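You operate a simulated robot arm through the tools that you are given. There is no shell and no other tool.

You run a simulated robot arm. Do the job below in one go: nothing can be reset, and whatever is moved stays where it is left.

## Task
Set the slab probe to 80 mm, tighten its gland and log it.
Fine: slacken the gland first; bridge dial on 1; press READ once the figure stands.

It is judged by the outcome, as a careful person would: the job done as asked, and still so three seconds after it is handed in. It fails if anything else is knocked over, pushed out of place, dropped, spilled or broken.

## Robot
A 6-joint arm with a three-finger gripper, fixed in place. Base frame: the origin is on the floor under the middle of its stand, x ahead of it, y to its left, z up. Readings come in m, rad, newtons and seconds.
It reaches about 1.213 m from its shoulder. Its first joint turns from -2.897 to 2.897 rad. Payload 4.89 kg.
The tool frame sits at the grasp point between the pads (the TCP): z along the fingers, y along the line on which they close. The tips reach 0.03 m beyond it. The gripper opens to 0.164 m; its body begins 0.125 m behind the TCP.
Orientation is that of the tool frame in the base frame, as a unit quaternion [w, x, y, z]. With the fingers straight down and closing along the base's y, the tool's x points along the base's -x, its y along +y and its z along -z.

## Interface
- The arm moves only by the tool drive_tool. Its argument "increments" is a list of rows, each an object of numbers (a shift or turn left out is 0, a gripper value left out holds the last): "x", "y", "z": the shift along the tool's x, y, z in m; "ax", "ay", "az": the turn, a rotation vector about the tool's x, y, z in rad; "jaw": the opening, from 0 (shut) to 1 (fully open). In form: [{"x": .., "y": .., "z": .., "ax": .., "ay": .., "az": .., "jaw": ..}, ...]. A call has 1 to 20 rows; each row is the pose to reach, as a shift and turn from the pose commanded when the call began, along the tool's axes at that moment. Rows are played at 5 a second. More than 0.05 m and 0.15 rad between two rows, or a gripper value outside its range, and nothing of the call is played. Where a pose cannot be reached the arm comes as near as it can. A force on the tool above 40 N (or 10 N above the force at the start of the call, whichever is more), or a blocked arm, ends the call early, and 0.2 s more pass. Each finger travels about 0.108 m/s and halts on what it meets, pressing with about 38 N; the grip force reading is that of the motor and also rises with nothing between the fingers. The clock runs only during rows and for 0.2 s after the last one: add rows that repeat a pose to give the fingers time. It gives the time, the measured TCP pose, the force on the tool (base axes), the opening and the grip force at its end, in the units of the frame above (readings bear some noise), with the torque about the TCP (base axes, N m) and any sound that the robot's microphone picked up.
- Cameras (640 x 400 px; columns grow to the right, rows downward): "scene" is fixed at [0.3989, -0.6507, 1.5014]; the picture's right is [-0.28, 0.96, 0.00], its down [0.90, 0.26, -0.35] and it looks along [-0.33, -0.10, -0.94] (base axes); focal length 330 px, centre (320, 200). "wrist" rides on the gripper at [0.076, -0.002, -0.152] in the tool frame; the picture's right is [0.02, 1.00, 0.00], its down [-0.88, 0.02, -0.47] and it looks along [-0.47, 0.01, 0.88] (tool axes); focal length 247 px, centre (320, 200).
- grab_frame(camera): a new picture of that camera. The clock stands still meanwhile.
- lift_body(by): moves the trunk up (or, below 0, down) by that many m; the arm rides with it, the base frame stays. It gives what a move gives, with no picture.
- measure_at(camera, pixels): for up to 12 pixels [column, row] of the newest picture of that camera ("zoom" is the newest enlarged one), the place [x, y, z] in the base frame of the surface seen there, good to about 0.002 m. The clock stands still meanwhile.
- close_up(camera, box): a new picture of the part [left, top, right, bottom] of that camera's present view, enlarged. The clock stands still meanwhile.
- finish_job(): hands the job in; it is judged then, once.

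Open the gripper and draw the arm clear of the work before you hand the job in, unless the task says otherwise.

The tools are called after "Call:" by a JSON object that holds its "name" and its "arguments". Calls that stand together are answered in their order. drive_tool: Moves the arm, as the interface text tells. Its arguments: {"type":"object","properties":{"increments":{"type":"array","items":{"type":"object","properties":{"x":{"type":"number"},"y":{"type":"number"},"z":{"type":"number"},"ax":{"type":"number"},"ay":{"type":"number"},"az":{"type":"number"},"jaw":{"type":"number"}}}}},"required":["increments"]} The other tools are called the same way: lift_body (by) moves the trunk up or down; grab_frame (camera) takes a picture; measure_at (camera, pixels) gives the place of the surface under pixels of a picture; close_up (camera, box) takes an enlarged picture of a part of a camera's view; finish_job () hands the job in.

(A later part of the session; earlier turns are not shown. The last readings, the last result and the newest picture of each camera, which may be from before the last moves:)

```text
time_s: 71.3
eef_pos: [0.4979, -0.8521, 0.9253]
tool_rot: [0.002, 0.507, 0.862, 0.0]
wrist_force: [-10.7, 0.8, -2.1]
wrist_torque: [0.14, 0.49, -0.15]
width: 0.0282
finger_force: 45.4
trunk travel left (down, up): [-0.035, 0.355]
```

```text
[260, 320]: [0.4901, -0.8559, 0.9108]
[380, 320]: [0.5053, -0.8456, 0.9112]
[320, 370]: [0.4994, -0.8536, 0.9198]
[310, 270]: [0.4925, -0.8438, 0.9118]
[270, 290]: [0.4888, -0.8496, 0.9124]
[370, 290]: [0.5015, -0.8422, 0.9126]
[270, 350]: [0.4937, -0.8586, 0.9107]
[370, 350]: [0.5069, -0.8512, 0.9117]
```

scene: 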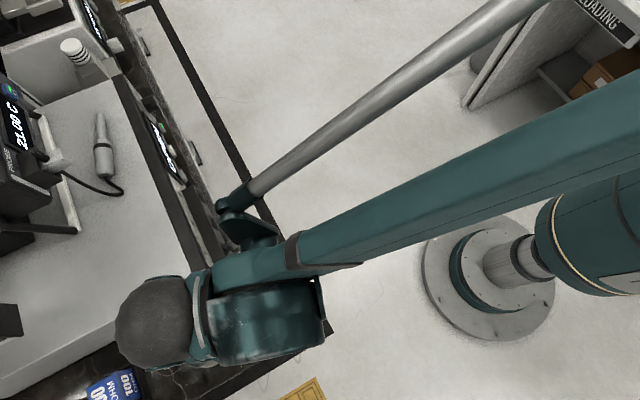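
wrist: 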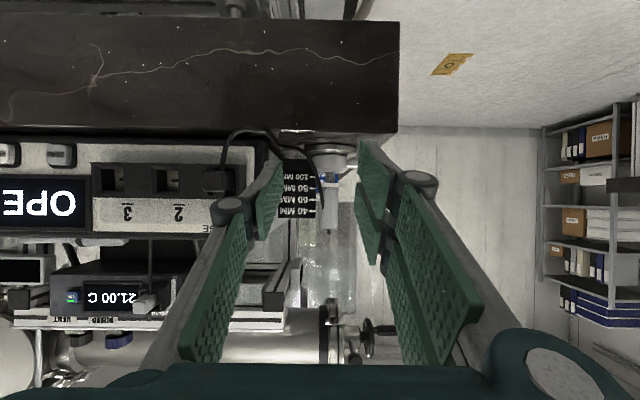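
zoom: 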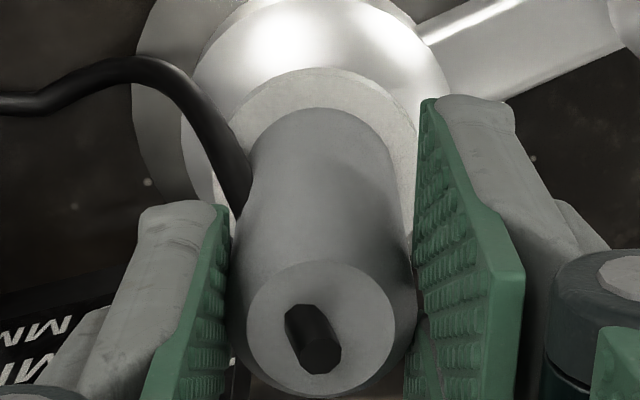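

Held, with the top at 0.9116. I lift by 4.1 mm slowly.

Call:
{"name": "drive_tool", "arguments": {"increments": [{"z": -0.001}, {"z": -0.002}, {"z": -0.003}, {"z": -0.004}, {"z": -0.0042}, {"z": -0.0042}]}}

Call:
{"name": "close_up", "arguments": {"camera": "wrist", "box": [290, 120, 350, 200]}}

Call:
{"name": "measure_at", "arguments": {"camera": "zoom", "pixels": [[260, 320], [380, 320], [310, 270], [270, 290], [370, 290], [270, 350], [370, 350], [320, 80], [260, 110], [380, 100], [300, 90], [350, 85]]}}

```text
time_s: 72.8
eef_pos: [0.4978, -0.852, 0.9292]
tool_rot: [0.003, 0.507, 0.862, 0.0]
wrist_force: [-12.4, -15.5, -1.0]
wrist_torque: [-0.62, 0.28, -0.21]
width: 0.028
finger_force: 44.6
trunk travel left (down, up): [-0.035, 0.355]
```

```text
5.00 times, centred on (320, 160) of wrist
```

zoom: 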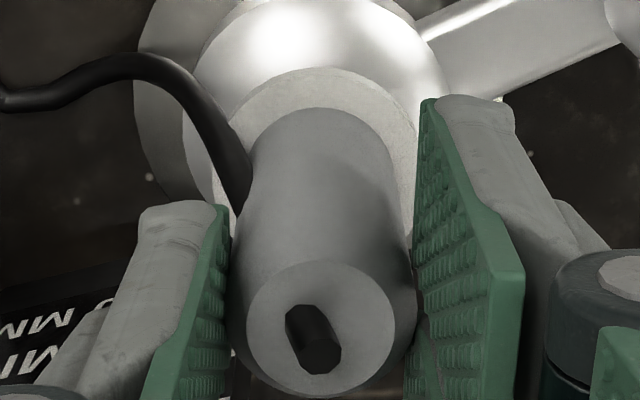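

```text
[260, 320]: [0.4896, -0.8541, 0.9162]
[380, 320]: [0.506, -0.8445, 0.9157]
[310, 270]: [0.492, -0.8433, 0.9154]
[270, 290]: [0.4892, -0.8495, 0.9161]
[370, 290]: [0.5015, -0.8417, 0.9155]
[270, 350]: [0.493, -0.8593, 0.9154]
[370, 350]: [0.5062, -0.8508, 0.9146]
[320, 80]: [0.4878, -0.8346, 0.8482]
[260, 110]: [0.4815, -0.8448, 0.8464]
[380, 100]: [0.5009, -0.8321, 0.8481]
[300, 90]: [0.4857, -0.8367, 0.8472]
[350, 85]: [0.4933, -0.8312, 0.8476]
```

The top is now at 0.9156 and the collar's mid-height near 0.845. I release, rise, and go to the lever post to tighten the gland.

Call:
{"name": "drive_tool", "arguments": {"increments": [{"jaw": 0.2}, {"jaw": 0.35}, {"jaw": 0.35}, {"z": -0.03}, {"z": -0.07}, {"z": -0.09}, {"z": -0.09, "x": 0.0041, "y": 0.0086, "az": 0.13}, {"z": -0.09, "x": 0.0083, "y": 0.0172, "az": 0.26}, {"z": -0.09, "x": 0.0124, "y": 0.0259, "az": 0.39}, {"z": -0.09, "x": 0.0166, "y": 0.0345, "az": 0.52}, {"z": -0.09, "x": 0.0207, "y": 0.0431, "az": 0.65}, {"z": -0.09, "x": 0.0249, "y": 0.0517, "az": 0.78}, {"z": -0.09, "x": 0.029, "y": 0.0604, "az": 0.91}, {"z": -0.09, "x": 0.0332, "y": 0.069, "az": 1.04}, {"z": -0.09, "x": 0.0332, "y": 0.069, "az": 1.04}]}}

Call:
{"name": "close_up", "arguments": {"camera": "wrist", "box": [220, 80, 420, 240]}}

```text
time_s: 76.0
eef_pos: [0.543, -0.7873, 1.0191]
tool_rot: [0.002, 0.869, 0.496, 0.002]
wrist_force: [-0.5, 0.0, 0.3]
wrist_torque: [0.02, -0.03, -0.01]
width: 0.0573
finger_force: 0.1
trunk travel left (down, up): [-0.035, 0.355]
```

```text
2.50 times, centred on (320, 160) of wrist
```

zoom: 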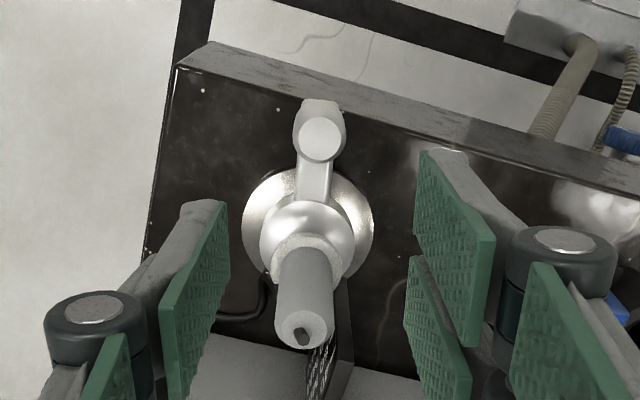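

The post is centred. I descend around it and cage it.

Call:
{"name": "drive_tool", "arguments": {"increments": [{"z": 0.04, "x": -0.001}, {"z": 0.08, "x": -0.001}, {"z": 0.12, "x": -0.001}, {"z": 0.145, "x": -0.001}, {"z": 0.157, "x": -0.001}, {"z": 0.157, "x": -0.001, "jaw": 0.25}, {"z": 0.157, "x": -0.001, "jaw": 0.17}, {"z": 0.157, "x": -0.001, "jaw": 0.17}]}}

Call:
{"name": "close_up", "arguments": {"camera": "wrist", "box": [220, 130, 420, 300]}}

```text
time_s: 77.8
eef_pos: [0.5434, -0.7892, 0.8612]
tool_rot: [0.001, 0.868, 0.496, 0.002]
wrist_force: [-1.1, 1.0, -1.0]
wrist_torque: [0.03, 0.05, 0.03]
width: 0.0285
finger_force: 0.8
trunk travel left (down, up): [-0.035, 0.355]
```

```text
2.35 times, centred on (320, 215) of wrist
```

zoom: 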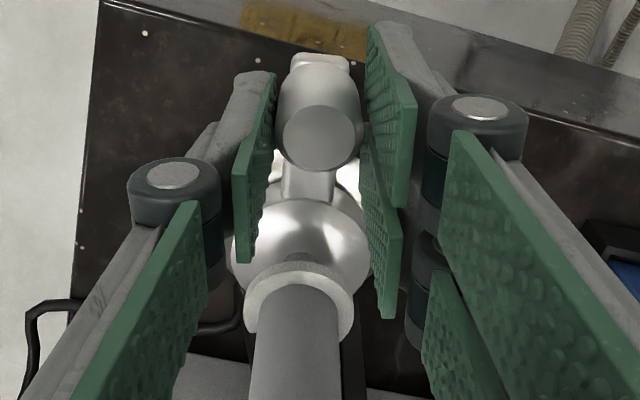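

The post is caged. I turn the lever anticlockwise along its arc, back to the tight position.

Call:
{"name": "drive_tool", "arguments": {"increments": [{"x": -0.0007, "y": -0.0125, "az": -0.14}, {"x": -0.0021, "y": -0.0231, "az": -0.28}, {"x": -0.005, "y": -0.0335, "az": -0.42}, {"x": -0.0093, "y": -0.0434, "az": -0.56}, {"x": -0.0149, "y": -0.0526, "az": -0.7}, {"x": -0.0218, "y": -0.0609, "az": -0.84}, {"x": -0.0297, "y": -0.0682, "az": -0.98}, {"x": -0.0386, "y": -0.0743, "az": -1.12}, {"x": -0.0483, "y": -0.0791, "az": -1.26}, {"x": -0.0585, "y": -0.0825, "az": -1.37}, {"x": -0.0585, "y": -0.0825, "az": -1.37}]}}

Call:
{"name": "drive_tool", "arguments": {"increments": [{"y": -0.002}, {"y": -0.004}, {"y": -0.006}, {"y": -0.007}, {"y": -0.007}]}}

Call:
{"name": "close_up", "arguments": {"camera": "wrist", "box": [220, 130, 420, 300]}}

Call:
{"name": "measure_at", "arguments": {"camera": "zoom", "pixels": [[328, 135], [305, 135], [355, 135], [330, 110], [330, 160]]}}

```text
time_s: 80.2
eef_pos: [0.4434, -0.7979, 0.8614]
tool_rot: [0.003, 0.359, 0.934, 0.001]
wrist_force: [1.9, 0.9, 0.2]
wrist_torque: [0.02, -0.04, -0.02]
width: 0.0288
finger_force: 0.9
trunk travel left (down, up): [-0.035, 0.355]
```

```text
time_s: 81.3
eef_pos: [0.4382, -0.8017, 0.8624]
tool_rot: [0.002, 0.358, 0.934, 0.001]
wrist_force: [19.2, 21.8, -0.6]
wrist_torque: [0.72, -0.48, 0.07]
width: 0.0397
finger_force: 14.6
trunk travel left (down, up): [-0.035, 0.355]
```

```text
2.35 times, centred on (320, 215) of wrist
```

zoom: 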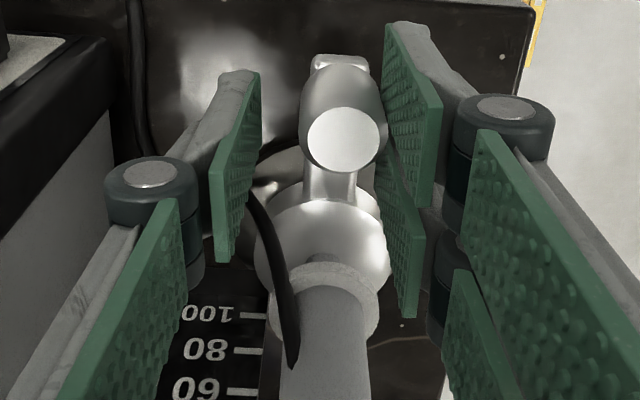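

```text
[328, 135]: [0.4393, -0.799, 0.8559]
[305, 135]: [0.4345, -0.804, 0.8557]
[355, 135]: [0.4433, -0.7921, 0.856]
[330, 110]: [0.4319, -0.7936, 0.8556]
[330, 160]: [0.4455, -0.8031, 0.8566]
```

The lever is seated at the tight stop with about 29 N. I release, rise clear and back away toward the viewing place.

Call:
{"name": "drive_tool", "arguments": {"increments": [{"jaw": 0.3}, {"jaw": 0.35}, {"jaw": 0.35}, {"z": -0.04}, {"z": -0.08}, {"z": -0.12}, {"z": -0.155}, {"x": 0.036, "y": 0.006, "z": -0.155, "az": 0.018}, {"x": 0.072, "y": 0.0127, "z": -0.155, "az": 0.036}, {"x": 0.1087, "y": 0.019, "z": -0.155, "az": 0.054}, {"x": 0.1087, "y": 0.019, "z": -0.155, "az": 0.054}]}}

```text
time_s: 83.8
eef_pos: [0.3685, -0.7139, 1.0174]
tool_rot: [0.002, 0.383, 0.924, 0.001]
wrist_force: [0.1, -1.3, -0.4]
wrist_torque: [0.02, 0.04, -0.01]
width: 0.0574
finger_force: 0.1
trunk travel left (down, up): [-0.035, 0.355]
```

Now back to the level viewing pose to check the collar against the 80 line.

Call:
{"name": "drive_tool", "arguments": {"increments": [{"x": 0.0056, "y": -0.0026, "z": 0.0177, "ay": -0.12}, {"x": 0.0113, "y": -0.0051, "z": 0.0353, "ay": -0.24}, {"x": 0.0169, "y": -0.0077, "z": 0.053, "ay": -0.36}, {"x": 0.0225, "y": -0.0102, "z": 0.0707, "ay": -0.48}, {"x": 0.0282, "y": -0.0128, "z": 0.0883, "ay": -0.6}, {"x": 0.0338, "y": -0.0153, "z": 0.106, "ay": -0.72}, {"x": 0.0394, "y": -0.0179, "z": 0.1237, "ay": -0.84}, {"x": 0.0451, "y": -0.0204, "z": 0.1413, "ay": -0.96}, {"x": 0.0507, "y": -0.023, "z": 0.159, "ay": -1.08}, {"x": 0.0507, "y": -0.023, "z": 0.159, "ay": -1.08}]}}

Call:
{"name": "close_up", "arguments": {"camera": "wrist", "box": [302, 165, 346, 200]}}

Call:
{"name": "measure_at", "arguments": {"camera": "zoom", "pixels": [[170, 267], [180, 267], [190, 267], [200, 267], [210, 267], [340, 255], [360, 255], [380, 255], [400, 255], [420, 255], [440, 255], [460, 255]]}}

```text
time_s: 86.0
eef_pos: [0.3166, -0.6968, 0.8555]
tool_rot: [0.477, 0.329, 0.79, -0.198]
wrist_force: [-0.6, -0.1, 1.0]
wrist_torque: [0.01, 0.03, -0.04]
width: 0.0576
finger_force: 0.1
trunk travel left (down, up): [-0.035, 0.355]
```

```text
11.43 times, centred on (324, 182) of wrist
```

zoom: 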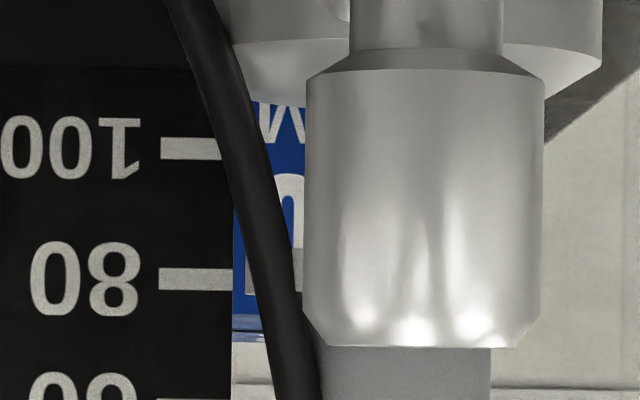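

```text
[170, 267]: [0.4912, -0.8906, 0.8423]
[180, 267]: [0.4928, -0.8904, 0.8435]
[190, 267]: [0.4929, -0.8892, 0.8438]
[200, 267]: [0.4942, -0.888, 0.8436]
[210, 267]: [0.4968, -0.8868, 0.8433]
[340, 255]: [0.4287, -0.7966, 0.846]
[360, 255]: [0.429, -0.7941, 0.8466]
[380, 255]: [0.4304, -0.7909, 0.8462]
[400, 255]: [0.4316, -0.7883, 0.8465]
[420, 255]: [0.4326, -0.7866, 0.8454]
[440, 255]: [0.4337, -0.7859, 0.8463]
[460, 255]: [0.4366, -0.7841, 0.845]
```

The lever post now hides the collar from straight ahead. I shift the camera sideways along the bench to see past it.

Call:
{"name": "drive_tool", "arguments": {"increments": [{"y": 0.035}, {"y": 0.07}, {"y": 0.1}, {"y": 0.1}]}}

Call:
{"name": "grab_frame", "arguments": {"camera": "wrist"}}

Call:
{"name": "close_up", "arguments": {"camera": "wrist", "box": [220, 140, 320, 240]}}

```text
time_s: 87.0
eef_pos: [0.3872, -0.6254, 0.8574]
tool_rot: [0.477, 0.329, 0.791, -0.197]
wrist_force: [0.0, 0.0, 0.5]
wrist_torque: [0.02, -0.03, 0.07]
width: 0.0573
finger_force: 0.1
trunk travel left (down, up): [-0.035, 0.355]
```

```text
taken
```

wrist: 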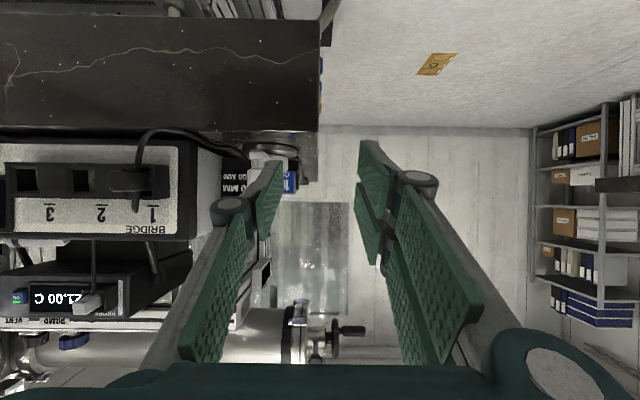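

```text
4.00 times, centred on (270, 190) of wrist
```

zoom: 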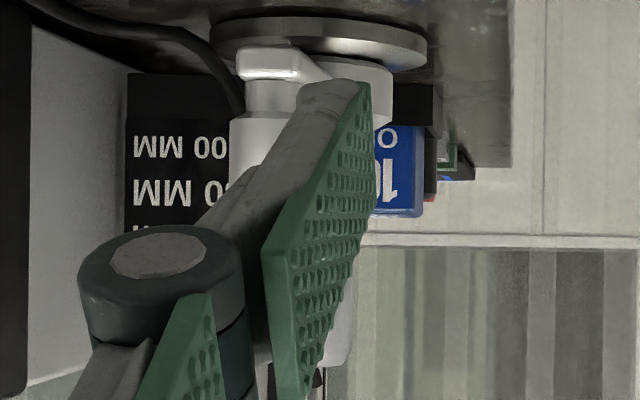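

The finger is in the way; there is free space here, so I open the jaw fully and look again.

Call:
{"name": "drive_tool", "arguments": {"increments": [{"jaw": 0.6}, {"jaw": 1.0}, {"jaw": 1.0}, {"jaw": 1.0}, {"jaw": 1.0}]}}

Call:
{"name": "close_up", "arguments": {"camera": "wrist", "box": [240, 140, 320, 220]}}

```text
time_s: 88.2
eef_pos: [0.3876, -0.6272, 0.8566]
tool_rot: [0.477, 0.33, 0.79, -0.197]
wrist_force: [-0.2, 0.6, 0.4]
wrist_torque: [0.0, -0.01, 0.01]
width: 0.1638
finger_force: 0.0
trunk travel left (down, up): [-0.035, 0.355]
```

```text
5.00 times, centred on (280, 180) of wrist
```

zoom: 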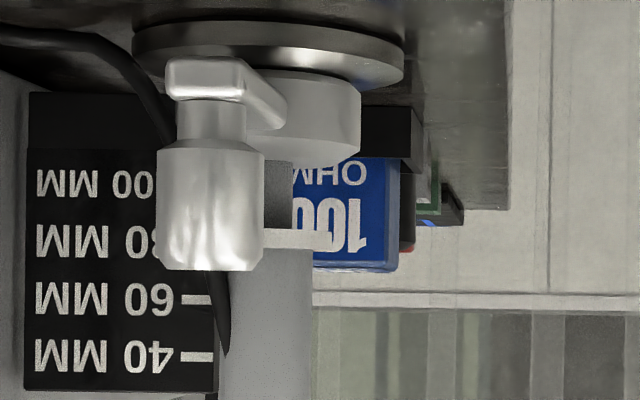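

The collar is now visible at the post's right. I enlarge and measure it together with the 60 and 40 ticks.

Call:
{"name": "close_up", "arguments": {"camera": "wrist", "box": [262, 170, 312, 218]}}

Call:
{"name": "measure_at", "arguments": {"camera": "zoom", "pixels": [[350, 160], [360, 160], [370, 160], [380, 160], [390, 160], [350, 170], [360, 170], [370, 170], [380, 170], [390, 170], [340, 165], [375, 165]]}}

```text
8.33 times, centred on (287, 194) of wrist
```

zoom: 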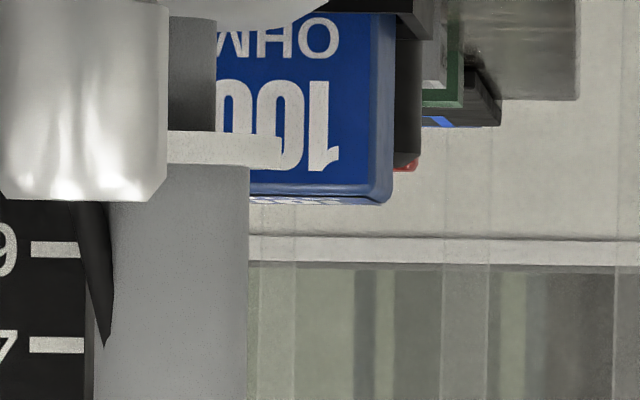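

```text
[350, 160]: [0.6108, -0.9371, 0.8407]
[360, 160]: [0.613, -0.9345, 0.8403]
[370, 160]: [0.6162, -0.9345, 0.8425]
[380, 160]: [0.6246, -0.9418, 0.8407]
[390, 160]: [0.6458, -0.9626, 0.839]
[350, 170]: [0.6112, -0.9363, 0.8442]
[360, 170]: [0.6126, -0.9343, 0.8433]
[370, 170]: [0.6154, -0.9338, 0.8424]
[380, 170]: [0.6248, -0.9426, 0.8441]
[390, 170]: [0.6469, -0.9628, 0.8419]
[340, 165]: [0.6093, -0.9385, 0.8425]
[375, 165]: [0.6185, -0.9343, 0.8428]
```

The collar spans x 168–282, rows 131–167 in this view; I measure along its mid-line and the 60 and 40 ticks.

Call:
{"name": "measure_at", "arguments": {"camera": "zoom", "pixels": [[180, 148], [190, 148], [200, 148], [210, 149], [220, 149], [230, 149], [240, 150], [250, 150], [260, 151], [270, 151], [215, 149], [225, 149]]}}

Call:
{"name": "measure_at", "arguments": {"camera": "zoom", "pixels": [[40, 249], [50, 249], [60, 249], [70, 249], [40, 345], [50, 345], [60, 345], [70, 345], [200, 134], [220, 134], [200, 163], [220, 163]]}}

```text
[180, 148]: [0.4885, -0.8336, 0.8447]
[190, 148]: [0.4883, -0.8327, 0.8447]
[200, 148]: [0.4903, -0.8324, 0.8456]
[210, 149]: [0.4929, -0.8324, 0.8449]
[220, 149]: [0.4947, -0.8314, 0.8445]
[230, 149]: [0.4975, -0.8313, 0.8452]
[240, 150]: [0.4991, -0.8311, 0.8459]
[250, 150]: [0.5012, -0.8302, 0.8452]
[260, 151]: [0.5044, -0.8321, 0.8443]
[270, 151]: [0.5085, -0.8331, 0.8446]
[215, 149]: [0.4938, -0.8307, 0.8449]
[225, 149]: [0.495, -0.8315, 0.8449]
```

```text
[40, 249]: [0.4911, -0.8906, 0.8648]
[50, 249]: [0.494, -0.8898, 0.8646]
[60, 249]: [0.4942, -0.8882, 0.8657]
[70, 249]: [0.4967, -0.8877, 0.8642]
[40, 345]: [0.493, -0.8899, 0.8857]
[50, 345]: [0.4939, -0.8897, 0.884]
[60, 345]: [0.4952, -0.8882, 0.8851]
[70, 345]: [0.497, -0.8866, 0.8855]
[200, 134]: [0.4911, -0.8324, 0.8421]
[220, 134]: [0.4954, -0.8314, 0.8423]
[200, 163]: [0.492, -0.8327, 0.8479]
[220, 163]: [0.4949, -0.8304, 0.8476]
```

The collar's mid-height is 0.8450, level with the 80 line (0.8451), and the gland is tight. Now I move along the bench front, well clear, to face the bridge's dial.

Call:
{"name": "drive_tool", "arguments": {"increments": [{"x": 0.0017, "y": -0.046, "z": -0.0104}, {"x": 0.0034, "y": -0.092, "z": -0.0208}, {"x": 0.0052, "y": -0.138, "z": -0.0312}, {"x": 0.0069, "y": -0.184, "z": -0.0416}, {"x": 0.0086, "y": -0.229, "z": -0.052}, {"x": 0.0103, "y": -0.275, "z": -0.0624}, {"x": 0.0121, "y": -0.321, "z": -0.0728}, {"x": 0.0138, "y": -0.367, "z": -0.0832}, {"x": 0.0155, "y": -0.413, "z": -0.0936}, {"x": 0.0173, "y": -0.459, "z": -0.104}, {"x": 0.019, "y": -0.505, "z": -0.1144}, {"x": 0.0207, "y": -0.55, "z": -0.1248}, {"x": 0.0207, "y": -0.55, "z": -0.1248}]}}

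Call:
{"name": "grab_frame", "arguments": {"camera": "wrist"}}

```text
time_s: 91.0
eef_pos: [-0.0872, -0.9292, 0.8964]
tool_rot: [0.477, 0.33, 0.791, -0.197]
wrist_force: [1.3, 0.0, -0.6]
wrist_torque: [0.01, 0.09, -0.1]
width: 0.164
finger_force: 0.1
trunk travel left (down, up): [-0.035, 0.355]
```

```text
taken
```

wrist: 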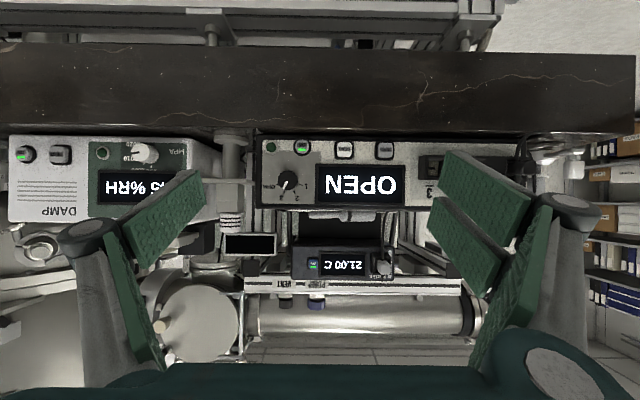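

The dial is at about (287, 182). I enlarge it and measure the knob, its ticks and the panel.

Call:
{"name": "close_up", "arguments": {"camera": "wrist", "box": [255, 135, 325, 215]}}

Call:
{"name": "measure_at", "arguments": {"camera": "zoom", "pixels": [[320, 240], [300, 220], [345, 220], [320, 200], [320, 260], [285, 240], [355, 240], [250, 300], [400, 290], [230, 100], [410, 130], [200, 240]]}}

```text
5.00 times, centred on (290, 175) of wrist
```

zoom: 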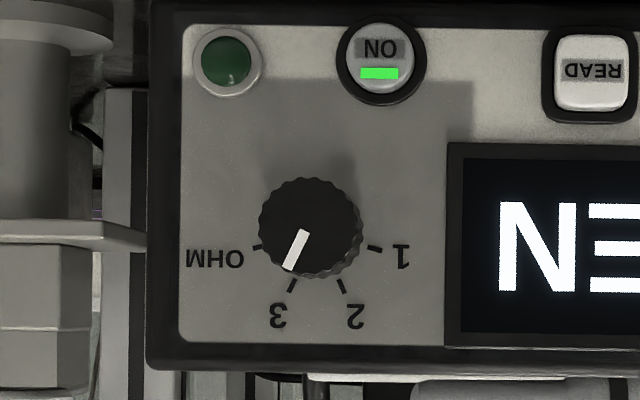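

```text
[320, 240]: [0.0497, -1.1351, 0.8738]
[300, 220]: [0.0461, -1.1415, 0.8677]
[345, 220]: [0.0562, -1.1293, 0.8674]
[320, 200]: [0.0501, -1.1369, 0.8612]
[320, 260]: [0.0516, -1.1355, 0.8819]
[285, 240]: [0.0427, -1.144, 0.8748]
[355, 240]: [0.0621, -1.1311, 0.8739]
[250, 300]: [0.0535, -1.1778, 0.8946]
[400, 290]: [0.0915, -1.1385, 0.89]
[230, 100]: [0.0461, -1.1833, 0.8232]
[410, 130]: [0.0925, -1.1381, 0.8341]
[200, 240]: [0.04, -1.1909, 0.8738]
```

The face-on view shows the pointer at 3, not OHM; so 1 is a 90° anticlockwise turn away. Knob centre is about u -0.771, z 0.8705 with its face at 31 mm from the panel. I measure the fitting left of the box and other nearby parts for clearance.

Call:
{"name": "measure_at", "arguments": {"camera": "wrist", "pixels": [[230, 150], [230, 165], [240, 185], [245, 150], [232, 215], [228, 135], [302, 147], [344, 150], [384, 150], [320, 180], [215, 160], [258, 170]]}}

Call:
{"name": "close_up", "arguments": {"camera": "wrist", "box": [195, 120, 275, 250]}}

```text
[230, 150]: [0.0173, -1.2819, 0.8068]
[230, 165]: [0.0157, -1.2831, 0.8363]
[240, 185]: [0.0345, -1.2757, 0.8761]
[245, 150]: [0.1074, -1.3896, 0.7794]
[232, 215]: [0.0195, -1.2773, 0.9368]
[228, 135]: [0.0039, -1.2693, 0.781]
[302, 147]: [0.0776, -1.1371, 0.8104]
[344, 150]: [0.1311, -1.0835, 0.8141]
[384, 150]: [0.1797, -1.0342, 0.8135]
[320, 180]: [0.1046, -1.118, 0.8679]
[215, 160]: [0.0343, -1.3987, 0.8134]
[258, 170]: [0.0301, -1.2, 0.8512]
```

```text
3.08 times, centred on (235, 185) of wrist
```

zoom: 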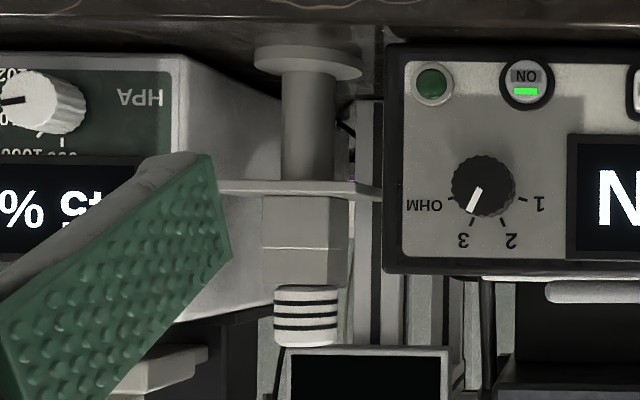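

The space in front of the panel is free (the fitting sits behind the panel plane). I level the tool to point straight at the knob at a stand-off of about 9 cm in front of it.

Call:
{"name": "drive_tool", "arguments": {"increments": [{"x": -0.0089, "y": -0.013, "z": 0.0306, "ay": -0.1215}, {"x": -0.0178, "y": -0.0261, "z": 0.0611, "ay": -0.243}, {"x": -0.0266, "y": -0.0391, "z": 0.0917, "ay": -0.3645}, {"x": -0.0355, "y": -0.0522, "z": 0.1222, "ay": -0.486}, {"x": -0.0355, "y": -0.0522, "z": 0.1222, "ay": -0.486}]}}

Call:
{"name": "grab_frame", "arguments": {"camera": "wrist"}}

```text
time_s: 92.2
eef_pos: [-0.0355, -1.0544, 0.8699]
tool_rot: [0.653, 0.273, 0.652, -0.271]
wrist_force: [0.3, 0.3, 1.1]
wrist_torque: [0.12, 0.1, -0.06]
width: 0.1639
finger_force: 0.1
trunk travel left (down, up): [-0.035, 0.355]
```

```text
taken
```

wrist: 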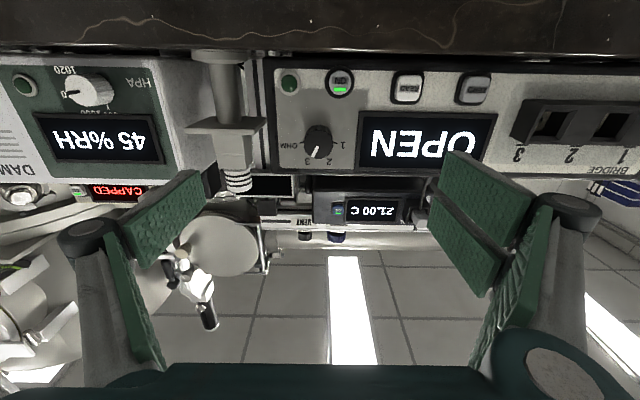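

The knob appears at (318, 142), just where the tool axis points. I narrow the jaw to about 60 mm and roll +45° so the following 90° turn is centred on the wrist's range.

Call:
{"name": "drive_tool", "arguments": {"increments": [{"az": 0.13, "jaw": 0.38}, {"az": 0.26}, {"az": 0.39}, {"az": 0.52}, {"az": 0.65}, {"az": 0.785}, {"az": 0.785}]}}

Call:
{"name": "grab_frame", "arguments": {"camera": "wrist"}}

```text
time_s: 93.8
eef_pos: [-0.0351, -1.0533, 0.8703]
tool_rot: [0.707, 0.501, 0.499, 0.0]
wrist_force: [-0.1, 0.0, -0.6]
wrist_torque: [-0.02, 0.0, 0.01]
width: 0.0625
finger_force: 0.0
trunk travel left (down, up): [-0.035, 0.355]
```

```text
taken
```

wrist: 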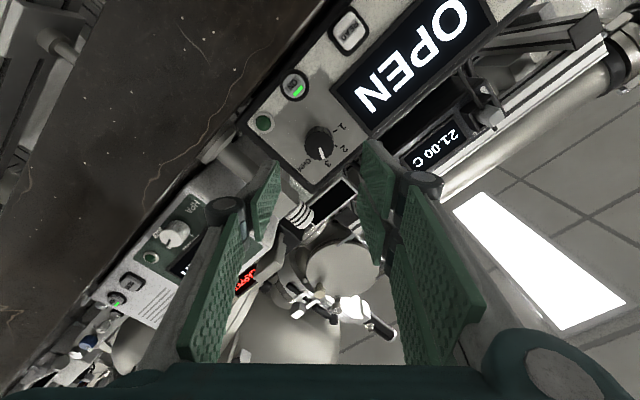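

The knob at (320, 143) lies on the tool axis. I advance about 10 cm so the pads overlap the knob by some 15 mm, staying off the buttons and panel.

Call:
{"name": "drive_tool", "arguments": {"increments": [{"z": 0.035}, {"z": 0.07}, {"z": 0.09}, {"z": 0.104}, {"z": 0.104}]}}

Call:
{"name": "grab_frame", "arguments": {"camera": "wrist"}}

Call:
{"name": "close_up", "arguments": {"camera": "wrist", "box": [220, 100, 420, 260]}}

```text
time_s: 95.0
eef_pos: [0.0385, -1.129, 0.8696]
tool_rot: [0.707, 0.501, 0.499, 0.0]
wrist_force: [0.9, 0.3, -0.1]
wrist_torque: [-0.01, 0.04, -0.01]
width: 0.0624
finger_force: 0.0
trunk travel left (down, up): [-0.035, 0.355]
```

```text
taken
```

wrist: 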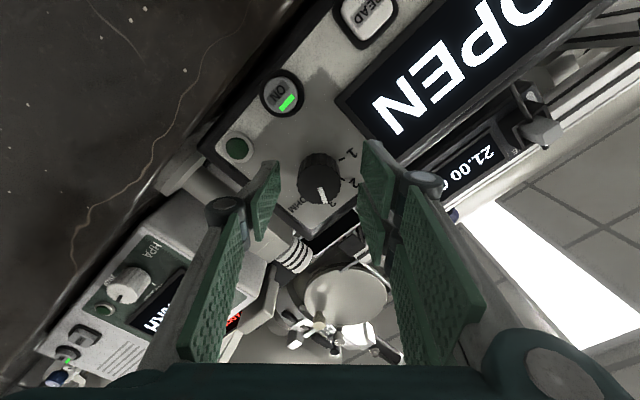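

```text
2.50 times, centred on (320, 180) of wrist
```

zoom: 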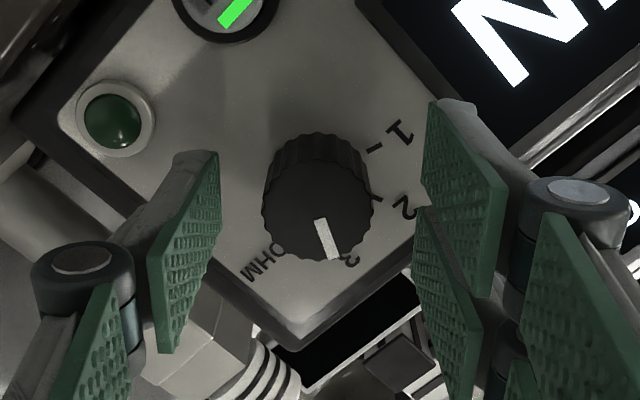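

The knob is centred between the pads with about 16 mm overlap. I close onto it.

Call:
{"name": "drive_tool", "arguments": {"increments": [{"jaw": 0.28}, {"jaw": 0.19}, {"jaw": 0.16}, {"jaw": 0.16}]}}

Call:
{"name": "close_up", "arguments": {"camera": "wrist", "box": [220, 100, 420, 260]}}

```text
time_s: 96.0
eef_pos: [0.0386, -1.129, 0.8692]
tool_rot: [0.707, 0.502, 0.499, 0.0]
wrist_force: [-1.1, -5.1, -2.5]
wrist_torque: [0.13, 0.05, -0.14]
width: 0.0335
finger_force: 45.1
trunk travel left (down, up): [-0.035, 0.355]
```

```text
2.50 times, centred on (320, 180) of wrist
```

zoom: 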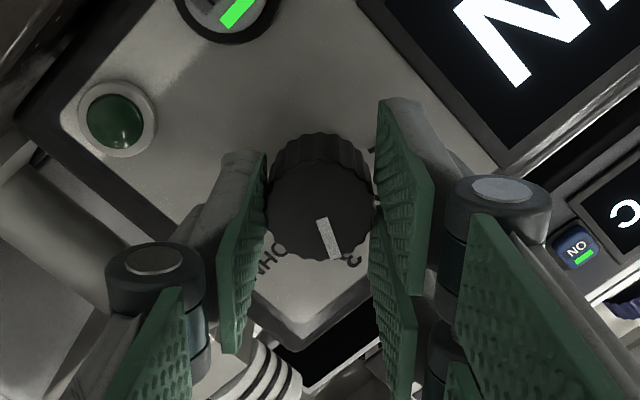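

Gripped at 33.5 mm with little side force. I turn anticlockwise 45° first and check.

Call:
{"name": "drive_tool", "arguments": {"increments": [{"az": -0.13}, {"az": -0.26}, {"az": -0.39}, {"az": -0.52}, {"az": -0.65}, {"az": -0.785}, {"az": -0.785}]}}

Call:
{"name": "close_up", "arguments": {"camera": "wrist", "box": [220, 80, 420, 240]}}

```text
time_s: 97.5
eef_pos: [0.0371, -1.1289, 0.8683]
tool_rot: [0.653, 0.272, 0.653, -0.27]
wrist_force: [-4.1, -37.3, 2.4]
wrist_torque: [-0.02, 0.02, -0.73]
width: 0.0329
finger_force: 44.9
trunk travel left (down, up): [-0.035, 0.355]
```

```text
2.50 times, centred on (320, 160) of wrist
```

zoom: 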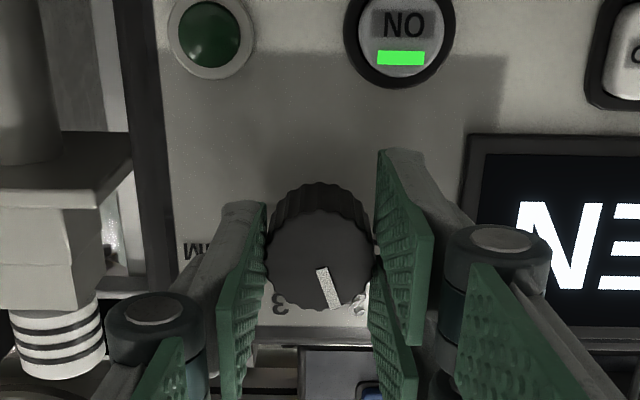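

The knob turned with the grip and its pointer is now by 2, but there is a 37 N side load. I open briefly and re-grip to relieve it.

Call:
{"name": "drive_tool", "arguments": {"increments": [{"jaw": 0.3}, {"jaw": 0.3}, {"jaw": 0.3}]}}

Call:
{"name": "close_up", "arguments": {"camera": "wrist", "box": [220, 80, 420, 240]}}

```text
time_s: 98.3
eef_pos: [0.0368, -1.1268, 0.8701]
tool_rot: [0.653, 0.272, 0.653, -0.27]
wrist_force: [0.0, -0.3, -0.2]
wrist_torque: [0.0, 0.0, 0.0]
width: 0.049
finger_force: 0.0
trunk travel left (down, up): [-0.035, 0.355]
```

```text
2.50 times, centred on (320, 160) of wrist
```

zoom: 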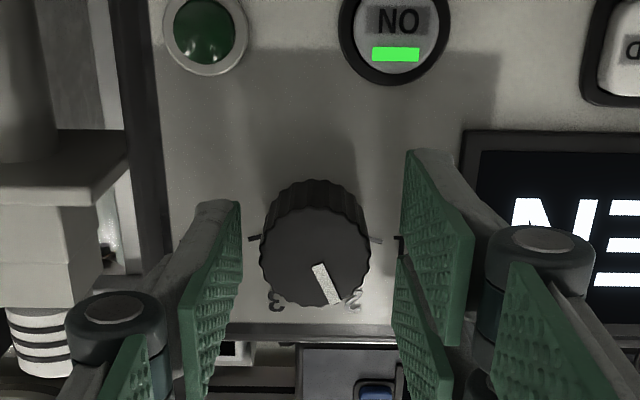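

The pointer sits at 2 now. The knob centre is about 2 mm left of the gap's middle, so I shift by that, re-grip and turn the second 45°.

Call:
{"name": "drive_tool", "arguments": {"increments": [{"y": -0.002}, {"y": -0.002, "jaw": 0.22}, {"y": -0.002, "jaw": 0.16}, {"y": -0.002, "jaw": 0.16}, {"y": -0.002, "jaw": 0.16}]}}

Call:
{"name": "drive_tool", "arguments": {"increments": [{"az": -0.13}, {"az": -0.26}, {"az": -0.39}, {"az": -0.52}, {"az": -0.65}, {"az": -0.785}, {"az": -0.785}]}}

Call:
{"name": "close_up", "arguments": {"camera": "wrist", "box": [220, 80, 420, 240]}}

```text
time_s: 99.5
eef_pos: [0.0364, -1.1283, 0.8708]
tool_rot: [0.653, 0.272, 0.653, -0.27]
wrist_force: [0.0, 4.7, -1.5]
wrist_torque: [0.05, 0.07, 0.09]
width: 0.0327
finger_force: 44.2
trunk travel left (down, up): [-0.035, 0.355]
```

```text
time_s: 101.2
eef_pos: [0.037, -1.1287, 0.8704]
tool_rot: [0.5, 0.001, 0.707, -0.5]
wrist_force: [4.3, 6.8, 1.9]
wrist_torque: [-0.09, -0.09, 0.27]
width: 0.033
finger_force: 45.2
trunk travel left (down, up): [-0.035, 0.355]
```

```text
2.50 times, centred on (320, 160) of wrist
```

zoom: 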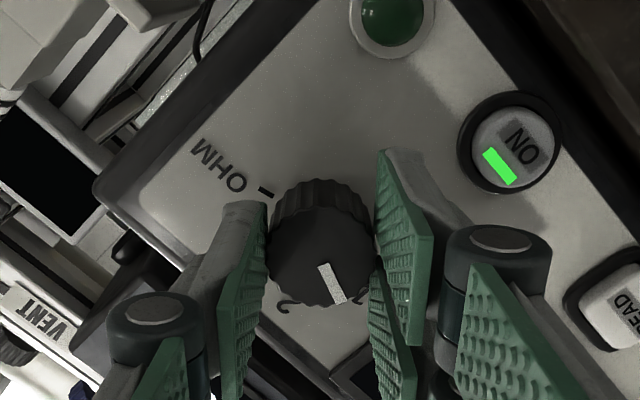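

The turn went smoothly. I open, back straight out and view the dial and display.

Call:
{"name": "drive_tool", "arguments": {"increments": [{"jaw": 0.3}, {"jaw": 0.38}, {"jaw": 0.38}, {"z": -0.03}, {"z": -0.07}, {"z": -0.11}, {"z": -0.11}]}}

Call:
{"name": "grab_frame", "arguments": {"camera": "wrist"}}

Call:
{"name": "close_up", "arguments": {"camera": "wrist", "box": [250, 60, 490, 300]}}

```text
time_s: 102.8
eef_pos: [-0.0416, -1.0494, 0.8703]
tool_rot: [0.5, 0.003, 0.707, -0.5]
wrist_force: [0.0, 0.0, -0.8]
wrist_torque: [-0.04, -0.02, -0.02]
width: 0.0623
finger_force: 0.2
trunk travel left (down, up): [-0.035, 0.355]
```

```text
taken
```

wrist: 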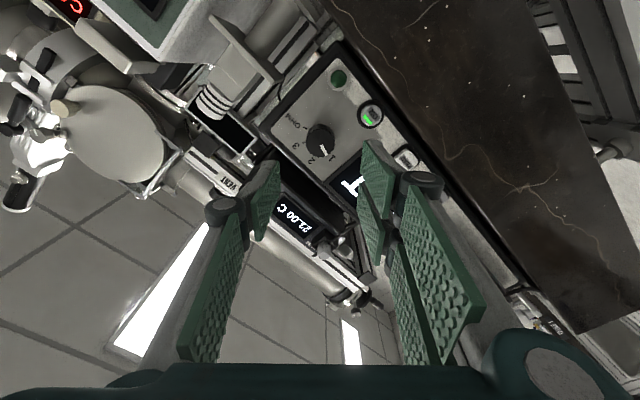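

```text
1.67 times, centred on (370, 180) of wrist
```

zoom: 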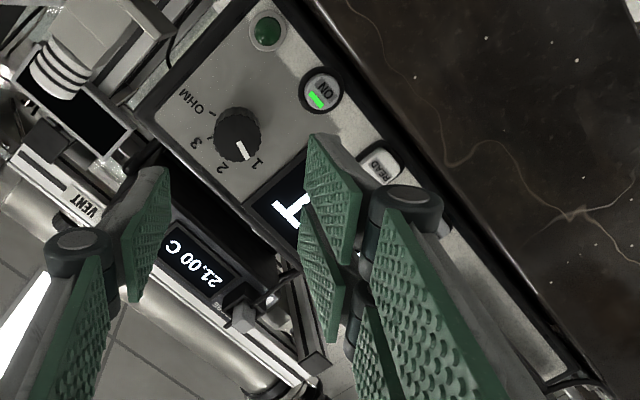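

The dial now points to 1 and the display shows text ending in T (perhaps WAIT). I look at the display from the scene camera.

Call:
{"name": "close_up", "arguments": {"camera": "scene", "box": [120, 90, 220, 210]}}

Call:
{"name": "grab_frame", "arguments": {"camera": "scene"}}

```text
3.33 times, centred on (170, 150) of scene
```

zoom: 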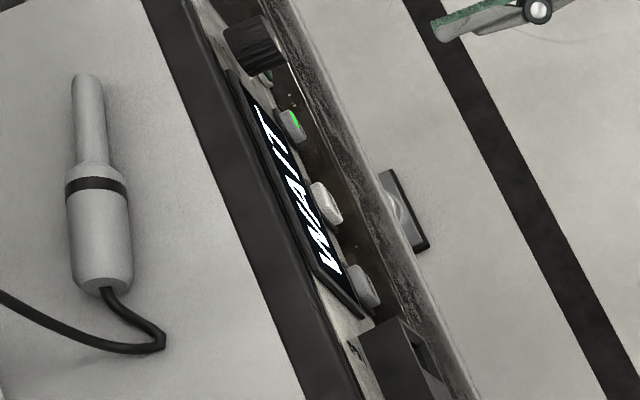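

```text
taken
```

scene: 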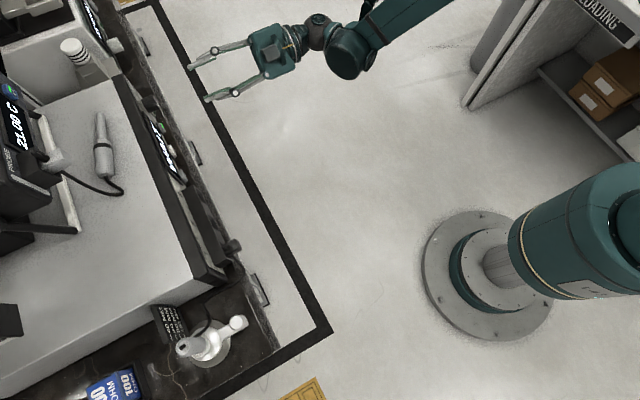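

The display reads WAIT, so the figure has not settled. Meanwhile I move to a stand-off in front of READ, closing the fingers and rolling so their width lies level with the bench.

Call:
{"name": "drive_tool", "arguments": {"increments": [{"x": -0.005, "y": 0.018, "z": 0.0062, "az": -0.131, "jaw": 0.2}, {"x": -0.01, "y": 0.0359, "z": 0.0125, "az": -0.262, "jaw": 0.0}, {"x": -0.015, "y": 0.0539, "z": 0.0187, "az": -0.393}, {"x": -0.02, "y": 0.0719, "z": 0.0249, "az": -0.524}, {"x": -0.025, "y": 0.0898, "z": 0.0312, "az": -0.655}, {"x": -0.0301, "y": 0.1078, "z": 0.0374, "az": -0.785}, {"x": -0.0301, "y": 0.1078, "z": 0.0374, "az": -0.785}]}}

Call:
{"name": "grab_frame", "arguments": {"camera": "wrist"}}

Call:
{"name": "close_up", "arguments": {"camera": "scene", "box": [120, 90, 220, 210]}}

```text
time_s: 104.3
eef_pos: [0.0586, -1.0095, 0.815]
tool_rot: [0.289, -0.245, 0.686, -0.621]
wrist_force: [-0.9, 0.1, 0.8]
wrist_torque: [-0.02, -0.01, 0.04]
width: 0.0
finger_force: 37.9
out of reach, approached as far as the arm can: row 6, 7
trunk travel left (down, up): [-0.035, 0.355]
```

```text
taken
```

wrist: 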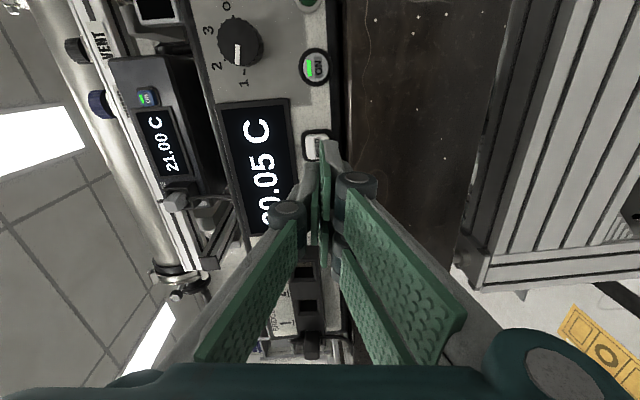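

```text
3.33 times, centred on (170, 150) of scene
```

zoom: 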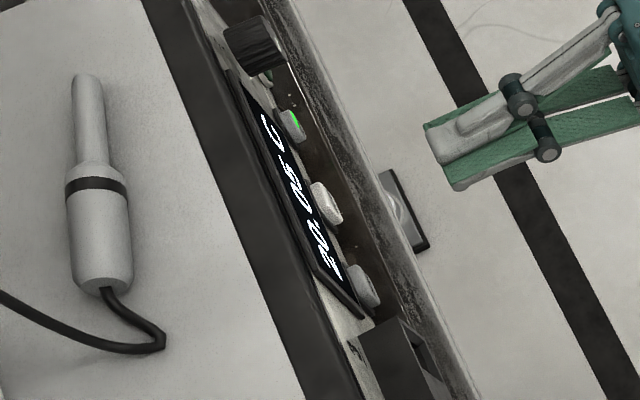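

The display now shows a figure (about 20.05 C). I read it enlarged, let a few seconds pass, and read it again to see if it stands.

Call:
{"name": "close_up", "arguments": {"camera": "wrist", "box": [200, 80, 340, 250]}}

Call:
{"name": "drive_tool", "arguments": {"increments": [{"jaw": 0}, {"jaw": 0}, {"jaw": 0}, {"jaw": 0}, {"jaw": 0}, {"jaw": 0}, {"jaw": 0}, {"jaw": 0}, {"jaw": 0}, {"jaw": 0}]}}

Call:
{"name": "close_up", "arguments": {"camera": "scene", "box": [140, 110, 190, 190]}}

Call:
{"name": "close_up", "arguments": {"camera": "wrist", "box": [200, 80, 340, 250]}}

```text
2.35 times, centred on (270, 165) of wrist
```

zoom: 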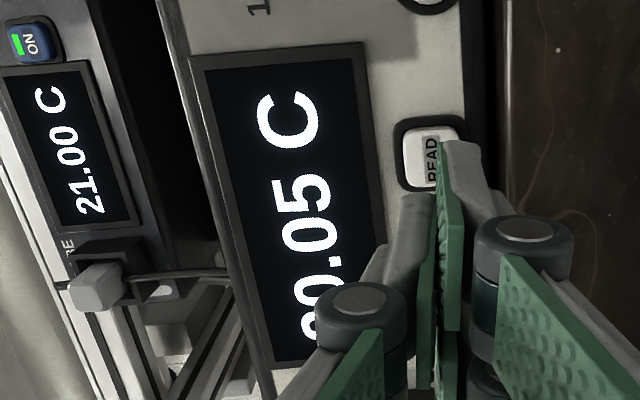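

```text
time_s: 106.5
eef_pos: [0.058, -1.0099, 0.8161]
tool_rot: [0.289, -0.244, 0.685, -0.622]
wrist_force: [-0.7, -0.2, -0.4]
wrist_torque: [-0.03, -0.02, -0.03]
width: 0.0
finger_force: 37.7
trunk travel left (down, up): [-0.035, 0.355]
```

```text
5.00 times, centred on (165, 150) of scene
```

zoom: 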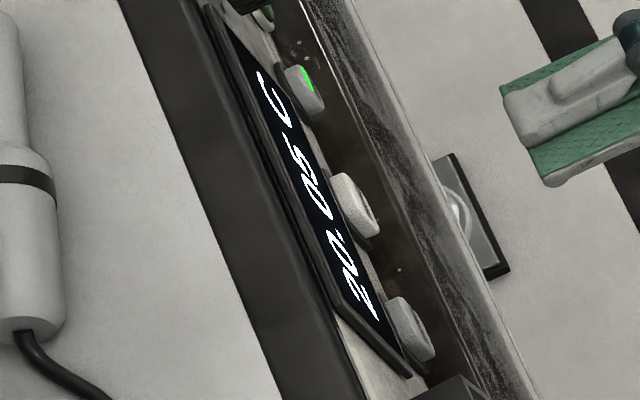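

```text
2.35 times, centred on (270, 165) of wrist
```

zoom: 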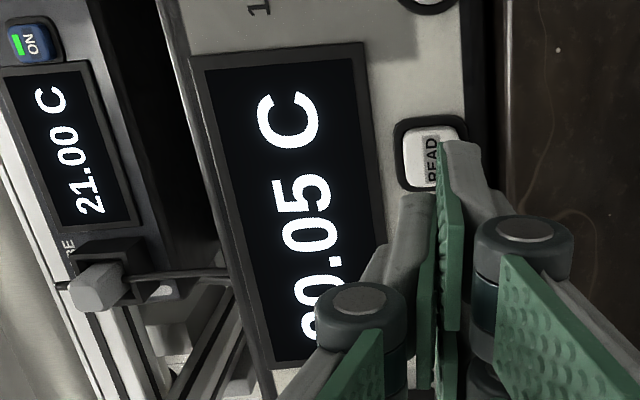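

The figure has stood at 20.05 C for over two seconds. Before pressing, I measure the button and the fingertips to aim and to check clearance to the bench top.

Call:
{"name": "measure_at", "arguments": {"camera": "zoom", "pixels": [[415, 145], [415, 175], [430, 135], [408, 160], [495, 170], [470, 145], [450, 160], [395, 215], [420, 200], [500, 200], [520, 60], [505, 120]]}}

Call:
{"name": "close_up", "arguments": {"camera": "wrist", "box": [280, 120, 370, 200]}}

```text
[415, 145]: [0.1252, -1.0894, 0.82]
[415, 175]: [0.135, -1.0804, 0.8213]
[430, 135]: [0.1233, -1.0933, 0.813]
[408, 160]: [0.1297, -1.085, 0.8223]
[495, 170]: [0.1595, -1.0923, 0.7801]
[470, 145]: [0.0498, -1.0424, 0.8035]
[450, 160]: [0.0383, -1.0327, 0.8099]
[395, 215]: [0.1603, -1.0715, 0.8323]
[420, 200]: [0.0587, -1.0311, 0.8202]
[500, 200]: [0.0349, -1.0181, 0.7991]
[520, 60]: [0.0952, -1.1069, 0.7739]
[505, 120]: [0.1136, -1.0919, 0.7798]
```

```text
5.00 times, centred on (325, 160) of wrist
```

zoom: 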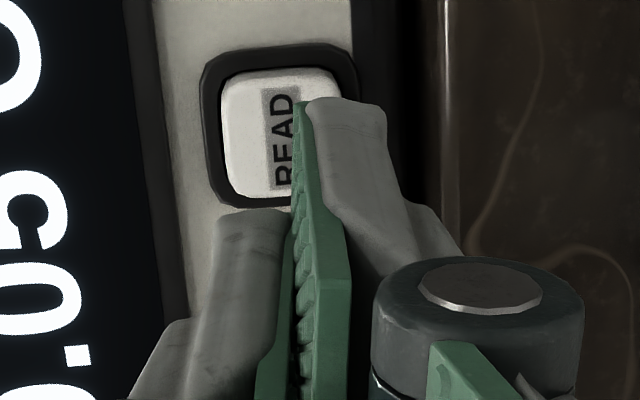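

The lower fingers clear the bench by about 2 cm and the tips aim within a few mm of the button centre (u -0.6745, z 0.8155). I advance to about 1 cm short of the button.

Call:
{"name": "drive_tool", "arguments": {"increments": [{"x": -0.0005, "y": -0.0028, "z": 0.0299}, {"x": -0.0009, "y": -0.0056, "z": 0.0598}, {"x": -0.0009, "y": -0.0056, "z": 0.0598}]}}

Call:
{"name": "close_up", "arguments": {"camera": "wrist", "box": [270, 110, 380, 210]}}

Call:
{"name": "close_up", "arguments": {"camera": "scene", "box": [140, 110, 220, 200]}}

```text
time_s: 107.3
eef_pos: [0.1004, -1.0523, 0.8188]
tool_rot: [0.29, -0.243, 0.685, -0.623]
wrist_force: [0.3, 0.7, -0.9]
wrist_torque: [0.02, 0.03, -0.01]
width: 0.0002
finger_force: 38.3
trunk travel left (down, up): [-0.035, 0.355]
```

```text
4.00 times, centred on (325, 160) of wrist
```

zoom: 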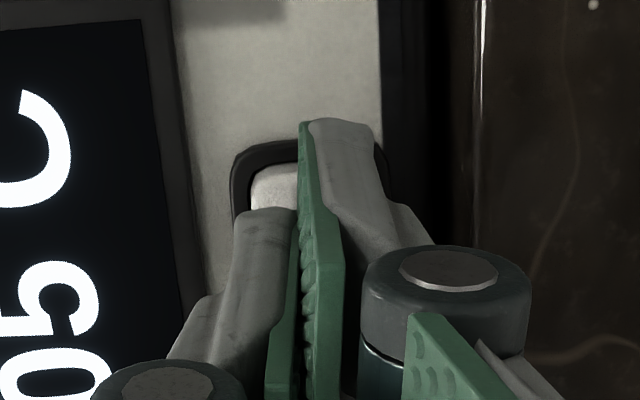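

```text
4.44 times, centred on (180, 155) of scene
```

zoom: 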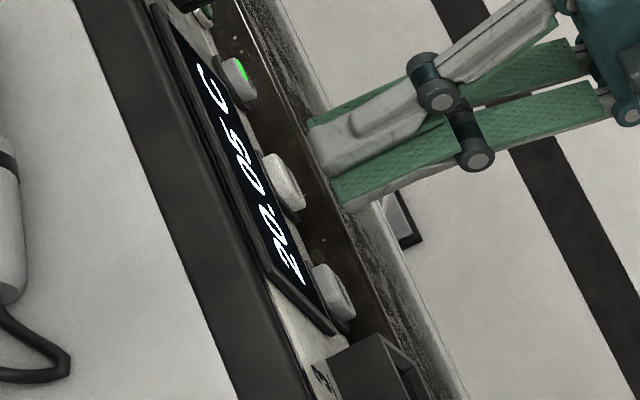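

The tips are about 13 mm short of READ and centred on it; the figure still reads 20.05 C. I creep forward to near contact.

Call:
{"name": "drive_tool", "arguments": {"increments": [{"y": -0.0003, "z": 0.005}, {"y": -0.0006, "z": 0.01}, {"y": -0.0007, "z": 0.0115}, {"y": -0.0007, "z": 0.0115}]}}

Call:
{"name": "close_up", "arguments": {"camera": "scene", "box": [140, 110, 220, 200]}}

```text
time_s: 108.3
eef_pos: [0.1083, -1.0605, 0.8179]
tool_rot: [0.29, -0.243, 0.685, -0.622]
wrist_force: [0.4, 0.4, -0.1]
wrist_torque: [-0.03, 0.01, -0.01]
width: 0.0
finger_force: 38.6
trunk travel left (down, up): [-0.035, 0.355]
```

```text
4.44 times, centred on (180, 155) of scene
```

zoom: 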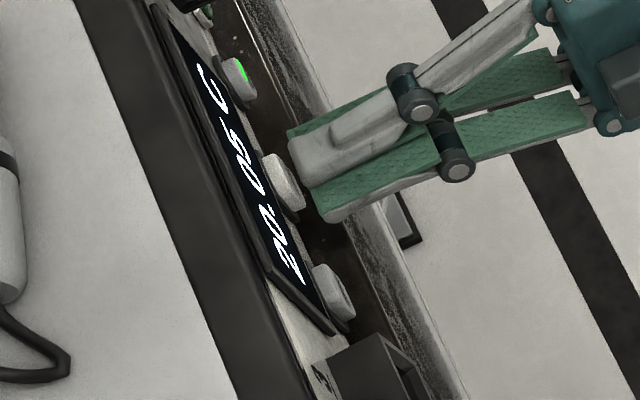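

Nearly touching, no force yet. I press forward in small steps.

Call:
{"name": "drive_tool", "arguments": {"increments": [{"y": -0.0001, "z": 0.001}, {"y": -0.0001, "z": 0.002}, {"y": -0.0002, "z": 0.003}]}}

Call:
{"name": "close_up", "arguments": {"camera": "scene", "box": [140, 110, 220, 200]}}

```text
time_s: 109.2
eef_pos: [0.1109, -1.0626, 0.8173]
tool_rot: [0.29, -0.244, 0.685, -0.622]
wrist_force: [0.6, 0.6, 0.3]
wrist_torque: [-0.01, -0.01, 0.0]
width: 0.0
finger_force: 38.0
trunk travel left (down, up): [-0.035, 0.355]
```

```text
4.44 times, centred on (180, 155) of scene
```

zoom: 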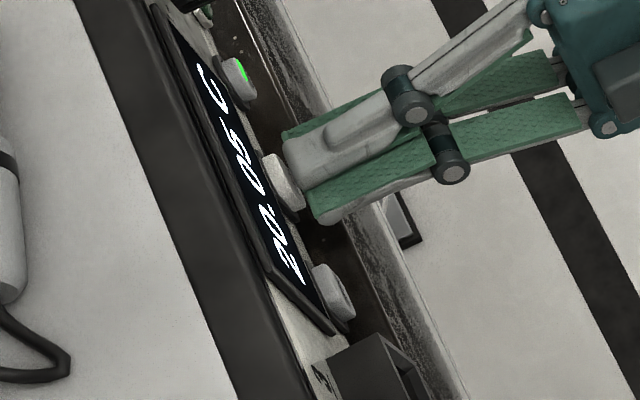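

Still no contact force. I continue in 1 mm steps.

Call:
{"name": "drive_tool", "arguments": {"increments": [{"y": -0.0001, "z": 0.001}, {"y": -0.0001, "z": 0.002}, {"y": -0.0002, "z": 0.003}]}}

Call:
{"name": "close_up", "arguments": {"camera": "scene", "box": [140, 110, 220, 200]}}

Call:
{"name": "close_up", "arguments": {"camera": "wrist", "box": [200, 80, 400, 250]}}

```text
time_s: 110.0
eef_pos: [0.1131, -1.0634, 0.8169]
tool_rot: [0.289, -0.244, 0.686, -0.621]
wrist_force: [0.3, 0.0, 0.1]
wrist_torque: [-0.02, 0.01, 0.01]
width: 0.0
finger_force: 38.0
trunk travel left (down, up): [-0.035, 0.355]
```

```text
4.44 times, centred on (180, 155) of scene
```

zoom: 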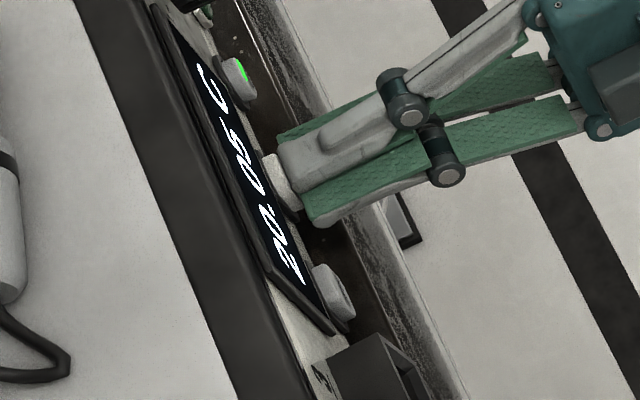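

```text
2.35 times, centred on (300, 165) of wrist
```

zoom: 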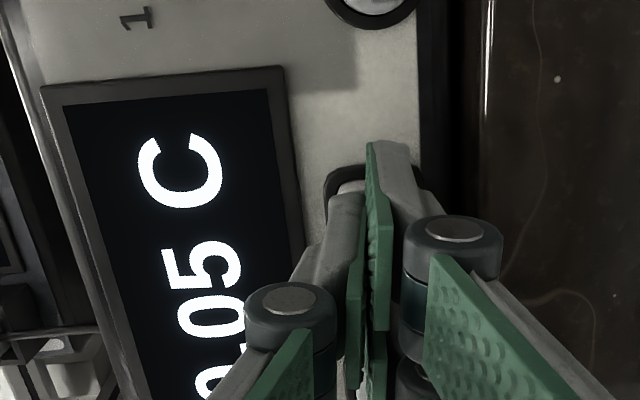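

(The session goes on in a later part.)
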